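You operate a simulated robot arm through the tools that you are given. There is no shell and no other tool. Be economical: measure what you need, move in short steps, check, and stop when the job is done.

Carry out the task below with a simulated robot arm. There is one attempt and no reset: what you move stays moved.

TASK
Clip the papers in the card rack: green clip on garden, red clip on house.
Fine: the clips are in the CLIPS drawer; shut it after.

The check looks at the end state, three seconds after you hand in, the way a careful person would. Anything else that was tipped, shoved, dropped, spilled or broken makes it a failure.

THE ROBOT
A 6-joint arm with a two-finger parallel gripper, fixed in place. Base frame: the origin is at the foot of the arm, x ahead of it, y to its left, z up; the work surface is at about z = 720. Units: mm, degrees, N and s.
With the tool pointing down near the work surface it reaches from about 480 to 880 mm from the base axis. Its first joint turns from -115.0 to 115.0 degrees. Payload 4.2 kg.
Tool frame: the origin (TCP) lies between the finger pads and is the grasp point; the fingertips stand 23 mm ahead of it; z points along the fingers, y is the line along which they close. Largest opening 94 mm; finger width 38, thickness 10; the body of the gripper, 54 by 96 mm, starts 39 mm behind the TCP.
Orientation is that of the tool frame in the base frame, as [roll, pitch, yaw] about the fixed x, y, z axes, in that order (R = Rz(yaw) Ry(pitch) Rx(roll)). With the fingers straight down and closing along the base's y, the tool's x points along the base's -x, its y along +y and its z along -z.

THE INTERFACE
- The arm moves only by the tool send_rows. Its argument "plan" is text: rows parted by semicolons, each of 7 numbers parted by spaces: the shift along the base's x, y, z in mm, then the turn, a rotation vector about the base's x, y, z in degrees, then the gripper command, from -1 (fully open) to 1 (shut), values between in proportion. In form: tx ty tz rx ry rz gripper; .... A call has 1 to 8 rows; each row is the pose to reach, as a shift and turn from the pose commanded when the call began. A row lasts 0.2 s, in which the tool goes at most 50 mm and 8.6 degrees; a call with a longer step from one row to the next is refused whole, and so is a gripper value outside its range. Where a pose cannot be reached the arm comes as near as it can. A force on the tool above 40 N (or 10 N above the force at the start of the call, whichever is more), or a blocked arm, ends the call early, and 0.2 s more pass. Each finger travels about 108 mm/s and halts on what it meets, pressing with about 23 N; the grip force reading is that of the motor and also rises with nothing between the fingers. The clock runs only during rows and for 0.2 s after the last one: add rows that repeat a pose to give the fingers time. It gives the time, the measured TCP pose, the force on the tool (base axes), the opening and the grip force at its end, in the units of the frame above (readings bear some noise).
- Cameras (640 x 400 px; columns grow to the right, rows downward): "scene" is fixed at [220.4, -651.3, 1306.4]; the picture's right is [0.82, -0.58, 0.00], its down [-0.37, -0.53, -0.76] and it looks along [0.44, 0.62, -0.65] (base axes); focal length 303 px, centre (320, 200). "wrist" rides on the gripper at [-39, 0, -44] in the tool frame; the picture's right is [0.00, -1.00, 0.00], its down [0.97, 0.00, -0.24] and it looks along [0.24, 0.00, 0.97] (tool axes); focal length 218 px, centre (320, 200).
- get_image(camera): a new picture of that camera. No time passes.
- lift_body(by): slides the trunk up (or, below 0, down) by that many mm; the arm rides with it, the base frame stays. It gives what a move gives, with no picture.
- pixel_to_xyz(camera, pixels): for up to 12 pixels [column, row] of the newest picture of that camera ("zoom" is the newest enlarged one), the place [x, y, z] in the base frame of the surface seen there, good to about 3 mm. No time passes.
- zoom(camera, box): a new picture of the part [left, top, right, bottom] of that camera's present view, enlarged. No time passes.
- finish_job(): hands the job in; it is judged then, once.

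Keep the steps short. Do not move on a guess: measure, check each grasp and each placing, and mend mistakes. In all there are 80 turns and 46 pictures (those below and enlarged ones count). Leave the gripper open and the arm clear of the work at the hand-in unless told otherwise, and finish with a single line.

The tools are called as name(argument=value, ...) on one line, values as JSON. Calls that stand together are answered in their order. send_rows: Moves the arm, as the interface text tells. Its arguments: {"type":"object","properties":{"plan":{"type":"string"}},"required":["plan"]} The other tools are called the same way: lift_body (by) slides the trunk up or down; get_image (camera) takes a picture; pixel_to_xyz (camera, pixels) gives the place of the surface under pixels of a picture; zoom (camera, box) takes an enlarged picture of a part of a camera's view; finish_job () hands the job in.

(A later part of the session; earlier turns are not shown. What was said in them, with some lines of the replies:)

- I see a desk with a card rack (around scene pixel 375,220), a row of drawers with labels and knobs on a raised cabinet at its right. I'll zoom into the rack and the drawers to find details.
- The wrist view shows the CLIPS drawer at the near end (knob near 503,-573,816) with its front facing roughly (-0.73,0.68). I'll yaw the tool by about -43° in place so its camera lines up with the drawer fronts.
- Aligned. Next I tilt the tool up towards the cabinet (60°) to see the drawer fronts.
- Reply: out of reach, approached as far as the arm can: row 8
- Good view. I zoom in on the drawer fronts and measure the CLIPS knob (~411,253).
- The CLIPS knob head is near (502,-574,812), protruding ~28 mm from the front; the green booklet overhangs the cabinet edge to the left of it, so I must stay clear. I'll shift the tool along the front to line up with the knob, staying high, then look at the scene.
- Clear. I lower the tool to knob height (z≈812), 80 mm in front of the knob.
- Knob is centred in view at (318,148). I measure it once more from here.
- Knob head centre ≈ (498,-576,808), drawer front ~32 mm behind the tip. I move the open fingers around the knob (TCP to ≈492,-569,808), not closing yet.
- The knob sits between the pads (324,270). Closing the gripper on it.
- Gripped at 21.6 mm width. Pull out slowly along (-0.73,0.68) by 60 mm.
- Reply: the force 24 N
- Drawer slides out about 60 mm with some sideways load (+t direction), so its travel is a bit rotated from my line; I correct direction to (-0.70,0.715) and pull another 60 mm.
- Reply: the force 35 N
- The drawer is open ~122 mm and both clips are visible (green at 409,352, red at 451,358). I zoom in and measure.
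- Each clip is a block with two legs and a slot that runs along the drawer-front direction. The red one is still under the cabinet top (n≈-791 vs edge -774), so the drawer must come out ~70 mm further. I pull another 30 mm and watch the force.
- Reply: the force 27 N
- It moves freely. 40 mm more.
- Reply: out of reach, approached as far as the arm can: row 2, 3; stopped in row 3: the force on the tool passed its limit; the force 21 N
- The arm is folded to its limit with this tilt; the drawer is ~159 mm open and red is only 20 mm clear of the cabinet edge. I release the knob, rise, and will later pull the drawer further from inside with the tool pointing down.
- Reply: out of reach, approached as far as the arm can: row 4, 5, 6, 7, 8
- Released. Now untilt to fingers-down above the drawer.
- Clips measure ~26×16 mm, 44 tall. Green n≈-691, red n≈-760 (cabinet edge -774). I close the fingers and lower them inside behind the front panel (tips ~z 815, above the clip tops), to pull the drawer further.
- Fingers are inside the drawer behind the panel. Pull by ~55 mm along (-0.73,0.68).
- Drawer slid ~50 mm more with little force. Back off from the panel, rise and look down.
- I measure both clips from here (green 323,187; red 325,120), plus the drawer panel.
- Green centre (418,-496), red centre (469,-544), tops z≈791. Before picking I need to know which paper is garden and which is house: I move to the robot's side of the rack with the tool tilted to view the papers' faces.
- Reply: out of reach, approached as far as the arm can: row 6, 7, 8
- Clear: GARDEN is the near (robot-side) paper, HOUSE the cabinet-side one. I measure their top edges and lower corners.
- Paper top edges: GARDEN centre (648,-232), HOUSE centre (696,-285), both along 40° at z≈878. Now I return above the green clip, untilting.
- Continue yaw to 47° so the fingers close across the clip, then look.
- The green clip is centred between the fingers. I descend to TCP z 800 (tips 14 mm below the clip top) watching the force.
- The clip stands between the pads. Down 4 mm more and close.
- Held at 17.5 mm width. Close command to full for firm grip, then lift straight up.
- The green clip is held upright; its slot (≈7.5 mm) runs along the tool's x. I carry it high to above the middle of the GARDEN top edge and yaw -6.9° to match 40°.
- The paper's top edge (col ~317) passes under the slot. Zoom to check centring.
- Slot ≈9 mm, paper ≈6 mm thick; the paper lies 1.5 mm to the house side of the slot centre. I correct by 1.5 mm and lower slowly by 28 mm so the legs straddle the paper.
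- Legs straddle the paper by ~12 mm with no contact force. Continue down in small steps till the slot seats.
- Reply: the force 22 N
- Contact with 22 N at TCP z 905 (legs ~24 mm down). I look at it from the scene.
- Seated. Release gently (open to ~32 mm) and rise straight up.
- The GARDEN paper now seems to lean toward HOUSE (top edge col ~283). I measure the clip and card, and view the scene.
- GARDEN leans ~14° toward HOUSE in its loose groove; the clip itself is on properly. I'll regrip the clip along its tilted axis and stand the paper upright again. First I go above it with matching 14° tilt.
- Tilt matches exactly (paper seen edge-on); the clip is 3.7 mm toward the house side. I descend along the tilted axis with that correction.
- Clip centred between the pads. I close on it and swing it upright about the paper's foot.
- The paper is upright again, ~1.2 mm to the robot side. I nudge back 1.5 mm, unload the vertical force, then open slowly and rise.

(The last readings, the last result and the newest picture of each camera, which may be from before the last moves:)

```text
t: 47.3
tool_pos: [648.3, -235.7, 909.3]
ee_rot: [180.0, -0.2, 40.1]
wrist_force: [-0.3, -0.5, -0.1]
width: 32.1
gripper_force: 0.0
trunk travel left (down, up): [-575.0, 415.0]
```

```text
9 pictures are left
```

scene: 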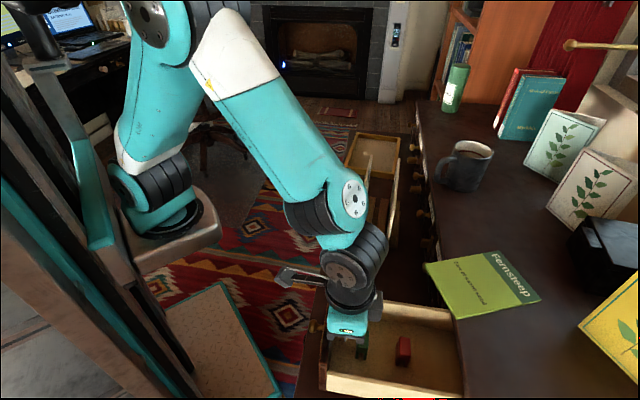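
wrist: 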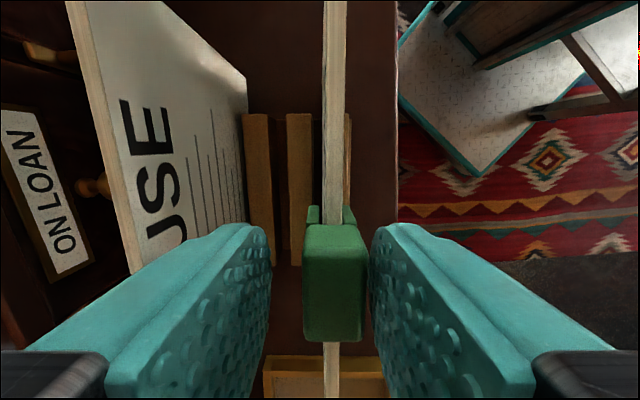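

The paper shifted ~5 mm to the robot side, perhaps standing freely. I centre the fingers around it without touching and rise, then look.

send_rows(plan="-1 1.2 0 0 0 0 0.32;-2.2 2.6 0 0 0 0 0.28;-2.2 2.6 10 0 0 0 0.28;-2.2 2.6 25 0 0 0 0.28;-2.2 2.6 50 0 0 0 0.28;-2.2 2.6 80 0 0 0 0.28;-2.2 2.6 80 0 0 0 0.28")

get_image(camera="wrist")

```text
t: 48.9
tool_pos: [647.7, -231.3, 991.6]
ee_rot: [180.0, -0.1, 40.0]
wrist_force: [0.2, 0.3, -0.8]
width: 33.8
gripper_force: 0.0
trunk travel left (down, up): [-575.0, 415.0]
```

```text
8 pictures are left
```

wrist: 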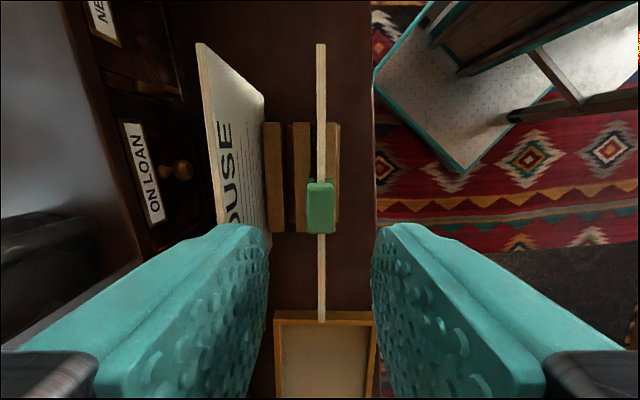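

GARDEN now stands upright with the green clip on. Next, red: I move above it at yaw 46.9°.

send_rows(plan="-22 -39 0 0 0 1 0.2;-44 -78 0 0 0 2 0.15;-67 -117 0 0 0 3 0.15;-89 -156 0 0 0 4 0.15;-111 -195 -5 0 0 5 0.15;-134 -234 -15 0 0 6 0.15;-156 -273 -25 0 0 6.9 0.15;-178.7 -313 -40 0 0 6.9 0.15")

send_rows(plan="0 0 -30 0 0 0 0.15;0 0 -62 0 0 0 0.15;0 0 -62 0 0 0 0.15")

get_image(camera="wrist")

pixel_to_xyz(camera="wrist", pixels=[[320, 190], [320, 205], [310, 195], [330, 195], [320, 220]])

```text
t: 50.7
tool_pos: [468.2, -545.1, 950.4]
ee_rot: [180.0, -0.1, 47.0]
wrist_force: [0.3, -0.3, 0.5]
width: 39.9
gripper_force: 0.2
trunk travel left (down, up): [-575.0, 415.0]
```

```text
t: 51.5
tool_pos: [468.0, -545.8, 886.3]
ee_rot: [180.0, -0.1, 46.9]
wrist_force: [-0.1, -0.1, 0.4]
width: 40.2
gripper_force: 0.1
trunk travel left (down, up): [-575.0, 415.0]
```

```text
7 pictures are left
```

wrist: 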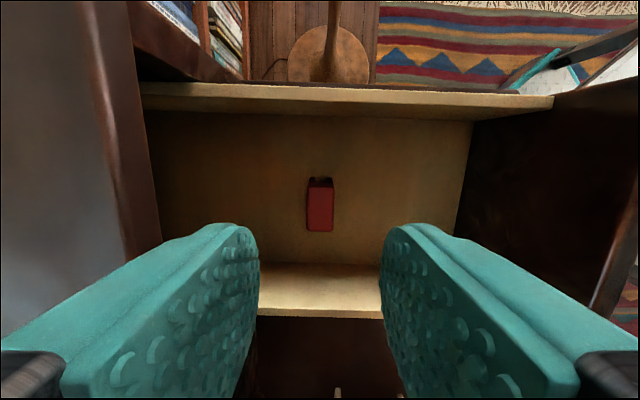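

```text
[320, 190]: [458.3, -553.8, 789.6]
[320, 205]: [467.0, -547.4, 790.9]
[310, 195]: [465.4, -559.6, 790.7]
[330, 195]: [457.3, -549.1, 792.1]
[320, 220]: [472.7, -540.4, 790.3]
```

Red clip centred under the fingers. Descend to z≈799 and grip.

send_rows(plan="0 0 -25 0 0 0 0.15;0 0 -50 0 0 0 0.15;0 0 -70 0 0 0 0.15;0 0 -88 0 0 0 0.15;0 0 -88 0 0 0 0.15;0 0 -88 0 0 0 0.5;0 0 -88 0 0 0 0.8;0 0 -88 0 0 0 1")

send_rows(plan="0 0 0 0 0 0 1;0 0 20 0 0 0 1;0 0 50 0 0 0 1;0 0 90 0 0 0 1;0 0 130 0 0 0 1;0 0 170 0 0 0 1;0 0 170 0 0 0 1")

```text
t: 53.3
tool_pos: [467.2, -545.7, 798.6]
ee_rot: [-179.9, -0.2, 46.9]
wrist_force: [-0.4, -0.6, -0.9]
width: 17.5
gripper_force: 23.1
trunk travel left (down, up): [-575.0, 415.0]
```

```text
t: 54.9
tool_pos: [466.3, -545.2, 971.3]
ee_rot: [180.0, -0.1, 46.9]
wrist_force: [-0.7, -0.4, -1.3]
width: 17.4
gripper_force: 22.7
trunk travel left (down, up): [-575.0, 415.0]
```

Red held (17.4 mm). Carry it above the HOUSE top edge centre, yaw to 40°.

send_rows(plan="29 32.4 0 0 0 -1 1;58 65 0 0 0 -2 1;87 97 0 0 0 -3 1;115 130 0 0 0 -4 1;144 162 0 0 0 -5 1;173 194.5 0 0 0 -6 1;202 227 -10 0 0 -6.9 1;230.7 259.3 -22 0 0 -6.9 1")

send_rows(plan="0 0 -3 0 0 0 1;0 0 -3 0 0 0 1")

zoom(camera="wrist", box=[240, 130, 400, 250])

```text
t: 56.7
tool_pos: [697.1, -286.0, 947.2]
ee_rot: [179.9, -0.1, 40.0]
wrist_force: [-0.9, 0.7, 0.0]
width: 17.2
gripper_force: 23.3
trunk travel left (down, up): [-575.0, 415.0]
```

```text
t: 57.3
tool_pos: [696.5, -286.3, 944.1]
ee_rot: [179.9, -0.1, 40.0]
wrist_force: [0.3, -0.2, 0.7]
width: 17.5
gripper_force: 22.9
trunk travel left (down, up): [-575.0, 415.0]
```

```text
3.33 times, centred on (320, 190) of wrist
```

zoom: 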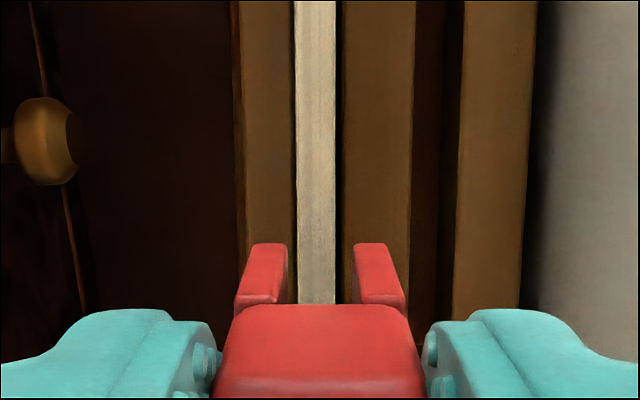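

Very well centred (0.6 mm off). I correct and lower in two stages.

send_rows(plan="0.4 -0.5 0 0 0 0 1;0.4 -0.5 -6 0 0 0 1;0.4 -0.5 -12 0 0 0 1;0.4 -0.5 -18 0 0 0 1;0.4 -0.5 -24 0 0 0 1;0.4 -0.5 -29 0 0 0 1;0.4 -0.5 -33 0 0 0 1;0.4 -0.5 -33 0 0 0 1")

send_rows(plan="0 0 -1 0 0 0 1;0 0 -2 0 0 0 1;0 0 -3 0 0 0 1;0 0 -4 0 0 0 1;0 0 -4 0 0 0 1")

```text
t: 59.1
tool_pos: [699.4, -287.2, 910.6]
ee_rot: [-179.9, -0.1, 40.0]
wrist_force: [0.2, -0.2, 0.0]
width: 17.7
gripper_force: 23.0
trunk travel left (down, up): [-575.0, 415.0]
```

```text
t: 60.3
tool_pos: [700.1, -287.1, 908.2]
ee_rot: [179.9, -0.1, 40.0]
wrist_force: [0.4, 0.2, 10.7]
width: 17.4
gripper_force: 23.6
trunk travel left (down, up): [-575.0, 415.0]
```

Seated with 10.7 N. Unload slightly and open slowly, then look before rising.

send_rows(plan="0 0 0.8 0 0 0 1;0 0 0.8 0 0 0 0.7;0 0 0.8 0 0 0 0.6;0 0 0.8 0 0 0 0.55;0 0 0.8 0 0 0 0.45;0 0 0.8 0 0 0 0.32;0 0 0.8 0 0 0 0.32")

get_image(camera="wrist")

```text
t: 61.9
tool_pos: [698.7, -285.6, 909.1]
ee_rot: [-180.0, -0.2, 40.1]
wrist_force: [-0.5, 0.1, 0.1]
width: 32.3
gripper_force: 0.1
trunk travel left (down, up): [-575.0, 415.0]
```

```text
5 pictures are left
```

wrist: 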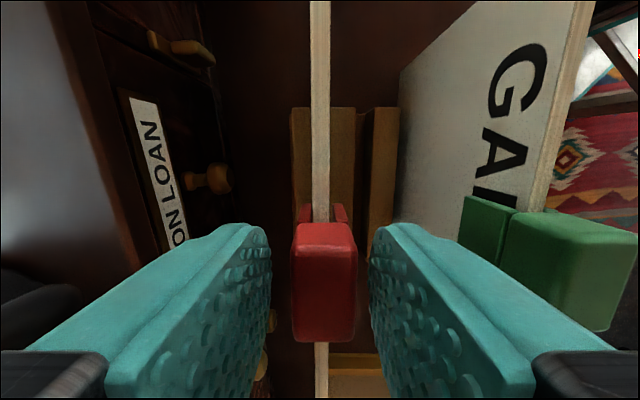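

HOUSE stands upright with the red clip on. I rise straight up carefully.

send_rows(plan="0 0 8 0 0 0 0.3;0 0 20 0 0 0 0.3;0 0 40 0 0 0 0.3;0 0 80 0 0 0 0.3;0 0 80 0 0 0 0.3")

get_image(camera="wrist")

```text
t: 63.1
tool_pos: [696.4, -285.7, 989.0]
ee_rot: [180.0, -0.1, 40.0]
wrist_force: [0.2, 0.2, -0.2]
width: 33.0
gripper_force: 0.0
trunk travel left (down, up): [-575.0, 415.0]
```

```text
4 pictures are left
```

wrist: 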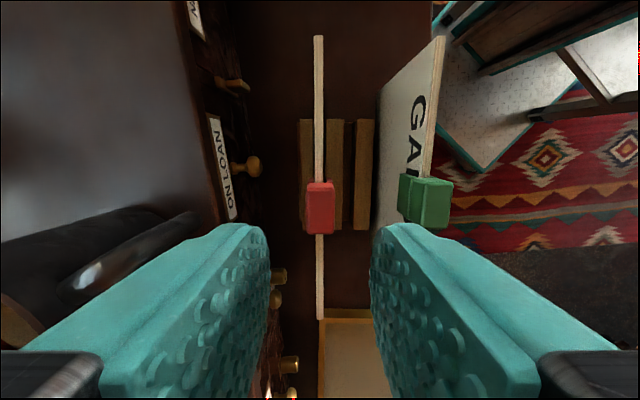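

Both papers upright and clipped. Now to the drawer: move high to in front of its panel with fingers closing and yaw 47°.

send_rows(plan="-44 -18 0 0 0 1 0.4;-88 -36 0 0 0 2 0.6;-132 -54 0 0 0 3 0.8;-176 -72 0 0 0 4 1;-220 -90 0 0 0 5 1;-264 -108 0 0 0 6 1;-308 -126 0 0 0 7 1;-352.5 -144 0 0 0 7 1")

get_image(camera="wrist")

pixel_to_xyz(camera="wrist", pixels=[[250, 200], [260, 200], [270, 200], [280, 200], [290, 200], [300, 200], [310, 200], [320, 200], [270, 150], [285, 150], [300, 150], [265, 230]])

```text
t: 64.9
tool_pos: [346.0, -430.6, 988.5]
ee_rot: [180.0, -0.1, 47.1]
wrist_force: [-0.1, 0.6, -0.9]
width: 0.0
gripper_force: 22.7
trunk travel left (down, up): [-575.0, 415.0]
```

```text
3 pictures are left
```

wrist: 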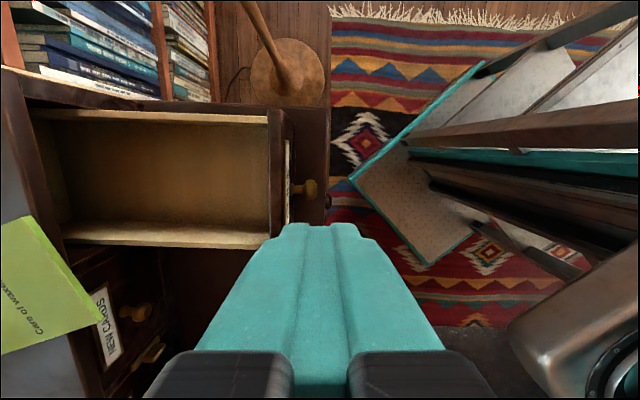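

```text
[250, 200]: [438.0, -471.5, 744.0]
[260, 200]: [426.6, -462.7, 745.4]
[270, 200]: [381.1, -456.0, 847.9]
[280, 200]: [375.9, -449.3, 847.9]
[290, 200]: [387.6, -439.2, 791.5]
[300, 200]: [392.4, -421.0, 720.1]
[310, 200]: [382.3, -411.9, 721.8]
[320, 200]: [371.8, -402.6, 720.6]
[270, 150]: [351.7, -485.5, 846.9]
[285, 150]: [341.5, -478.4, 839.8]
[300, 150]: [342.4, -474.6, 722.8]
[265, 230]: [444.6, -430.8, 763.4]
```

Panel outer face at n≈-578, my closed fingers at -557 side, clear. Descend to tip z≈826 (above the knob).

send_rows(plan="0 0 -30 0 0 0 1;0 0 -65 0 0 0 1;0 0 -100 0 0 0 1;0 0 -125 0 0 0 1;0 0 -139.5 0 0 0 1;0 0 -139.5 0 0 0 1")

send_rows(plan="7.3 -6.8 0 0 0 0 1;14.6 -13.7 0 0 0 0 1;22 -20.5 0 0 0 0 1;31 -29 0 0 0 0 1;42 -39 0 0 0 0 1;53 -50 0 0 0 0 1;62 -58 0 0 0 0 1;70 -65.5 0 0 0 0 1")

```text
t: 66.3
tool_pos: [346.9, -432.0, 848.5]
ee_rot: [-180.0, -0.1, 46.9]
wrist_force: [0.0, 0.7, -0.4]
width: 0.0
gripper_force: 22.9
trunk travel left (down, up): [-575.0, 415.0]
```

```text
t: 68.1
tool_pos: [415.2, -497.4, 848.5]
ee_rot: [179.8, 0.1, 47.0]
wrist_force: [-3.2, -4.2, 17.7]
width: 0.4
gripper_force: 22.9
trunk travel left (down, up): [-575.0, 415.0]
```

Drawer slides in. Push ~45 mm further.

send_rows(plan="8 -7.5 0 0 0 0 1;16 -15 0 0 0 0 1;24 -22 0 0 0 0 1;32 -30 0 0 0 0 1;32 -30 0 0 0 0 1")

```text
t: 69.3
tool_pos: [447.4, -525.1, 849.5]
ee_rot: [179.9, -0.2, 47.0]
wrist_force: [-9.8, -8.4, 22.3]
width: 0.0
gripper_force: 23.1
trunk travel left (down, up): [-575.0, 415.0]
```

Next I back off and tilt the closed fingers 40° toward the cabinet, to finish by pushing on the knob, staying clear of the booklet.

send_rows(plan="-15 14 2 0 0 0 1;-33 31 2 0 0 0 1;-51 48 2 -5.5 -5.84 0 1;-51 48 0 -11 -11.7 0 1;-51 48 -8 -16.4 -17.5 0 1;-51 48 -16 -21.9 -23.4 0 1;-51 48 -24 -27.4 -29.2 0 1;-51 48 -30 -27.4 -29.2 0 1")

get_image(camera="scene")

```text
t: 70.7
tool_pos: [400.2, -481.0, 840.5]
ee_rot: [148.7, 0.1, 47.2]
wrist_force: [3.7, 2.2, 17.9]
width: 0.0
gripper_force: 23.4
trunk travel left (down, up): [-575.0, 415.0]
stopped in row 6: the force on the tool passed its limit (the readings are from after the stop); the commanded pose is now the measured one
```

```text
2 pictures are left
```

scene: 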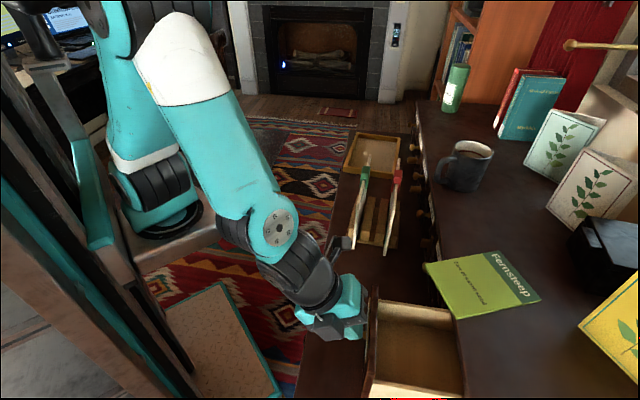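

The fingertip is pressing on top of the knob and dragged the drawer back a little (now ~120 mm open). I rise, back off beyond the knob, keeping the 31° tilt.

send_rows(plan="0 0 12 0 0 0 1;0 0 25 0 0 0 1;-11 11 25 0 0 0 1;-24 23 25 0 0 0 1;-24 23 5 0 0 0 1;-24 23 -10 0 0 0 1;-24 23 -20 0 0 0 1;-24 23 -20 0 0 0 1")

pixel_to_xyz(camera="scene", pixels=[[378, 305], [376, 320], [372, 350], [368, 375], [384, 310], [372, 330]])

```text
t: 72.5
tool_pos: [376.1, -457.3, 818.3]
ee_rot: [149.0, 0.1, 47.2]
wrist_force: [-0.4, -0.6, -0.1]
width: 0.0
gripper_force: 23.0
trunk travel left (down, up): [-575.0, 415.0]
```

```text
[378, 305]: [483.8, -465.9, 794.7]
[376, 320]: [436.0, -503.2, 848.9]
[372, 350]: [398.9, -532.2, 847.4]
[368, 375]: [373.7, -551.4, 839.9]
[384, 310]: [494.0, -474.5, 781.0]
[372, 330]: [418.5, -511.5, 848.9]
```

Knob tip at n≈-623, my fingertip at -607 and at knob height. Push on the knob 90 mm.

send_rows(plan="6 -9 0 0 0 0 1;14 -17 0 0 0 0 1;22 -24 0 0 0 0 1;30 -32 0 0 0 0 1;38 -39.5 0 0 0 0 1;47 -48 0 0 0 0 1;55 -56 0 0 0 0 1;63.5 -64 0 0 0 0 1")

```text
t: 74.3
tool_pos: [439.6, -521.7, 816.9]
ee_rot: [149.0, 0.1, 47.3]
wrist_force: [-0.2, 1.3, 1.5]
width: 0.2
gripper_force: 23.0
trunk travel left (down, up): [-575.0, 415.0]
```

Continue 40 mm, then small steps with force watching.

send_rows(plan="6 -5.8 0 0 0 0 1;12 -11.5 0 0 0 0 1;18 -17.3 0 0 0 0 1;23 -22 0 0 0 0 1;29 -28 0 0 0 0 1;29 -28 0 0 0 0 1")

get_image(camera="wrist")

pixel_to_xyz(camera="wrist", pixels=[[240, 60], [250, 100], [230, 130], [260, 130], [220, 160], [200, 60], [280, 60], [200, 160], [180, 100], [160, 160]])

```text
t: 75.7
tool_pos: [467.1, -549.7, 817.5]
ee_rot: [149.0, 0.0, 47.3]
wrist_force: [-0.1, 0.4, 0.2]
width: 0.1
gripper_force: 23.5
trunk travel left (down, up): [-575.0, 415.0]
```

```text
1 pictures are left
```

wrist: 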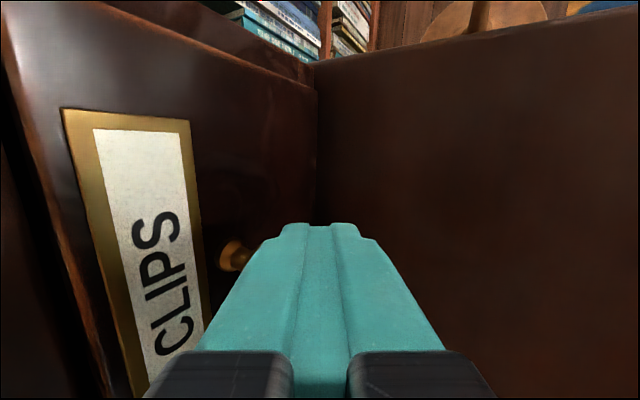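

```text
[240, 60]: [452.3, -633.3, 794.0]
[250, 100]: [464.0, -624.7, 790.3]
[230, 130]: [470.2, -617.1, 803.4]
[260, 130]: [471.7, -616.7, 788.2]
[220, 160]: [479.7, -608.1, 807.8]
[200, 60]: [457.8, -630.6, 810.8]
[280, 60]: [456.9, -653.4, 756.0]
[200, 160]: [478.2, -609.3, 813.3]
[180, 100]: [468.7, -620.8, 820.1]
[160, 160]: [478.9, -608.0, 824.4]
```

Panel now at n≈-765; closed is ≈-782, so ~16 mm remain. Push slowly until it resists.

send_rows(plan="3 -2.9 0 0 0 0 1;6 -5.8 0 0 0 0 1;8.5 -8.1 0 0 0 0 1;10 -9.6 0 0 0 0 1;11.5 -11 0 0 0 0 1;13 -12.4 0 0 0 0 1;14.5 -13.8 0 0 0 0 1;14.5 -13.8 0 0 0 0 1")

```text
t: 77.3
tool_pos: [479.5, -560.9, 817.2]
ee_rot: [149.6, 0.0, 47.0]
wrist_force: [-13.7, 15.6, 17.2]
width: 0.1
gripper_force: 22.7
trunk travel left (down, up): [-575.0, 415.0]
stopped in row 8: the force on the tool passed its limit (the readings are from after the stop); the commanded pose is now the measured one
```

It met the stop (20 N at n≈-733, matching the closed position). I withdraw diagonally up and out so as not to drag the knob.

send_rows(plan="-1 1 2 0 0 0 1;-3 3 6 0 0 0 1;-8 8 15 0 0 0 1;-20 19 30 0 0 0 1;-40 38 50 0 0 0 1;-65 62 75 0 0 0 0;-65 62 110 0 0 0 -1;-65 62 150 0 0 0 -1")

send_rows(plan="-5 10 20 5 5.3 0 -1;-10 25 40 10 10.7 0 -1;-20 45 60 15 16 0 -1;-20 60 80 20 21.2 0 -1;-20 60 80 20 21.2 0 -1")

get_image(camera="scene")

pixel_to_xyz(camera="scene", pixels=[[440, 346], [436, 347], [452, 340], [458, 360], [446, 330], [362, 175], [397, 180], [357, 245], [387, 250]])

```text
t: 79.1
tool_pos: [415.2, -501.2, 967.4]
ee_rot: [149.6, 0.1, 47.1]
wrist_force: [0.2, 0.0, 0.2]
width: 94.2
gripper_force: 0.1
trunk travel left (down, up): [-575.0, 415.0]
```

```text
t: 80.3
tool_pos: [396.2, -440.4, 1047.4]
ee_rot: [178.7, -0.2, 46.9]
wrist_force: [-0.8, 0.1, -0.1]
width: 94.0
gripper_force: 0.1
trunk travel left (down, up): [-575.0, 415.0]
```

```text
0 pictures are left
```

scene: 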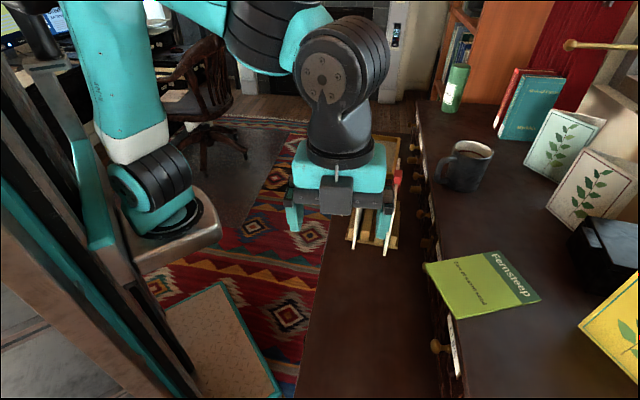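

```text
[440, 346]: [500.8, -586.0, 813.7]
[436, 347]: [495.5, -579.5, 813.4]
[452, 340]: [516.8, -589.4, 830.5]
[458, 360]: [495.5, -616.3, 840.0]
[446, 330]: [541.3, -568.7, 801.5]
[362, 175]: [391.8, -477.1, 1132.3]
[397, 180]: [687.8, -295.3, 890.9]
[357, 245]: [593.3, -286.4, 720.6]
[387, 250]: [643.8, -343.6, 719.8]
```

The drawer front measures n≈-783, its closed position, and the knob is back at its starting pixel. The booklet has not moved. The green clip was last seen on GARDEN and the red on HOUSE. The gripper is open and clear, so I hand in.

finish_job()

```text
The job is handed in.
```

The green clip is on GARDEN and the red clip is on HOUSE, both papers were standing upright when last seen, and the CLIPS drawer is shut.
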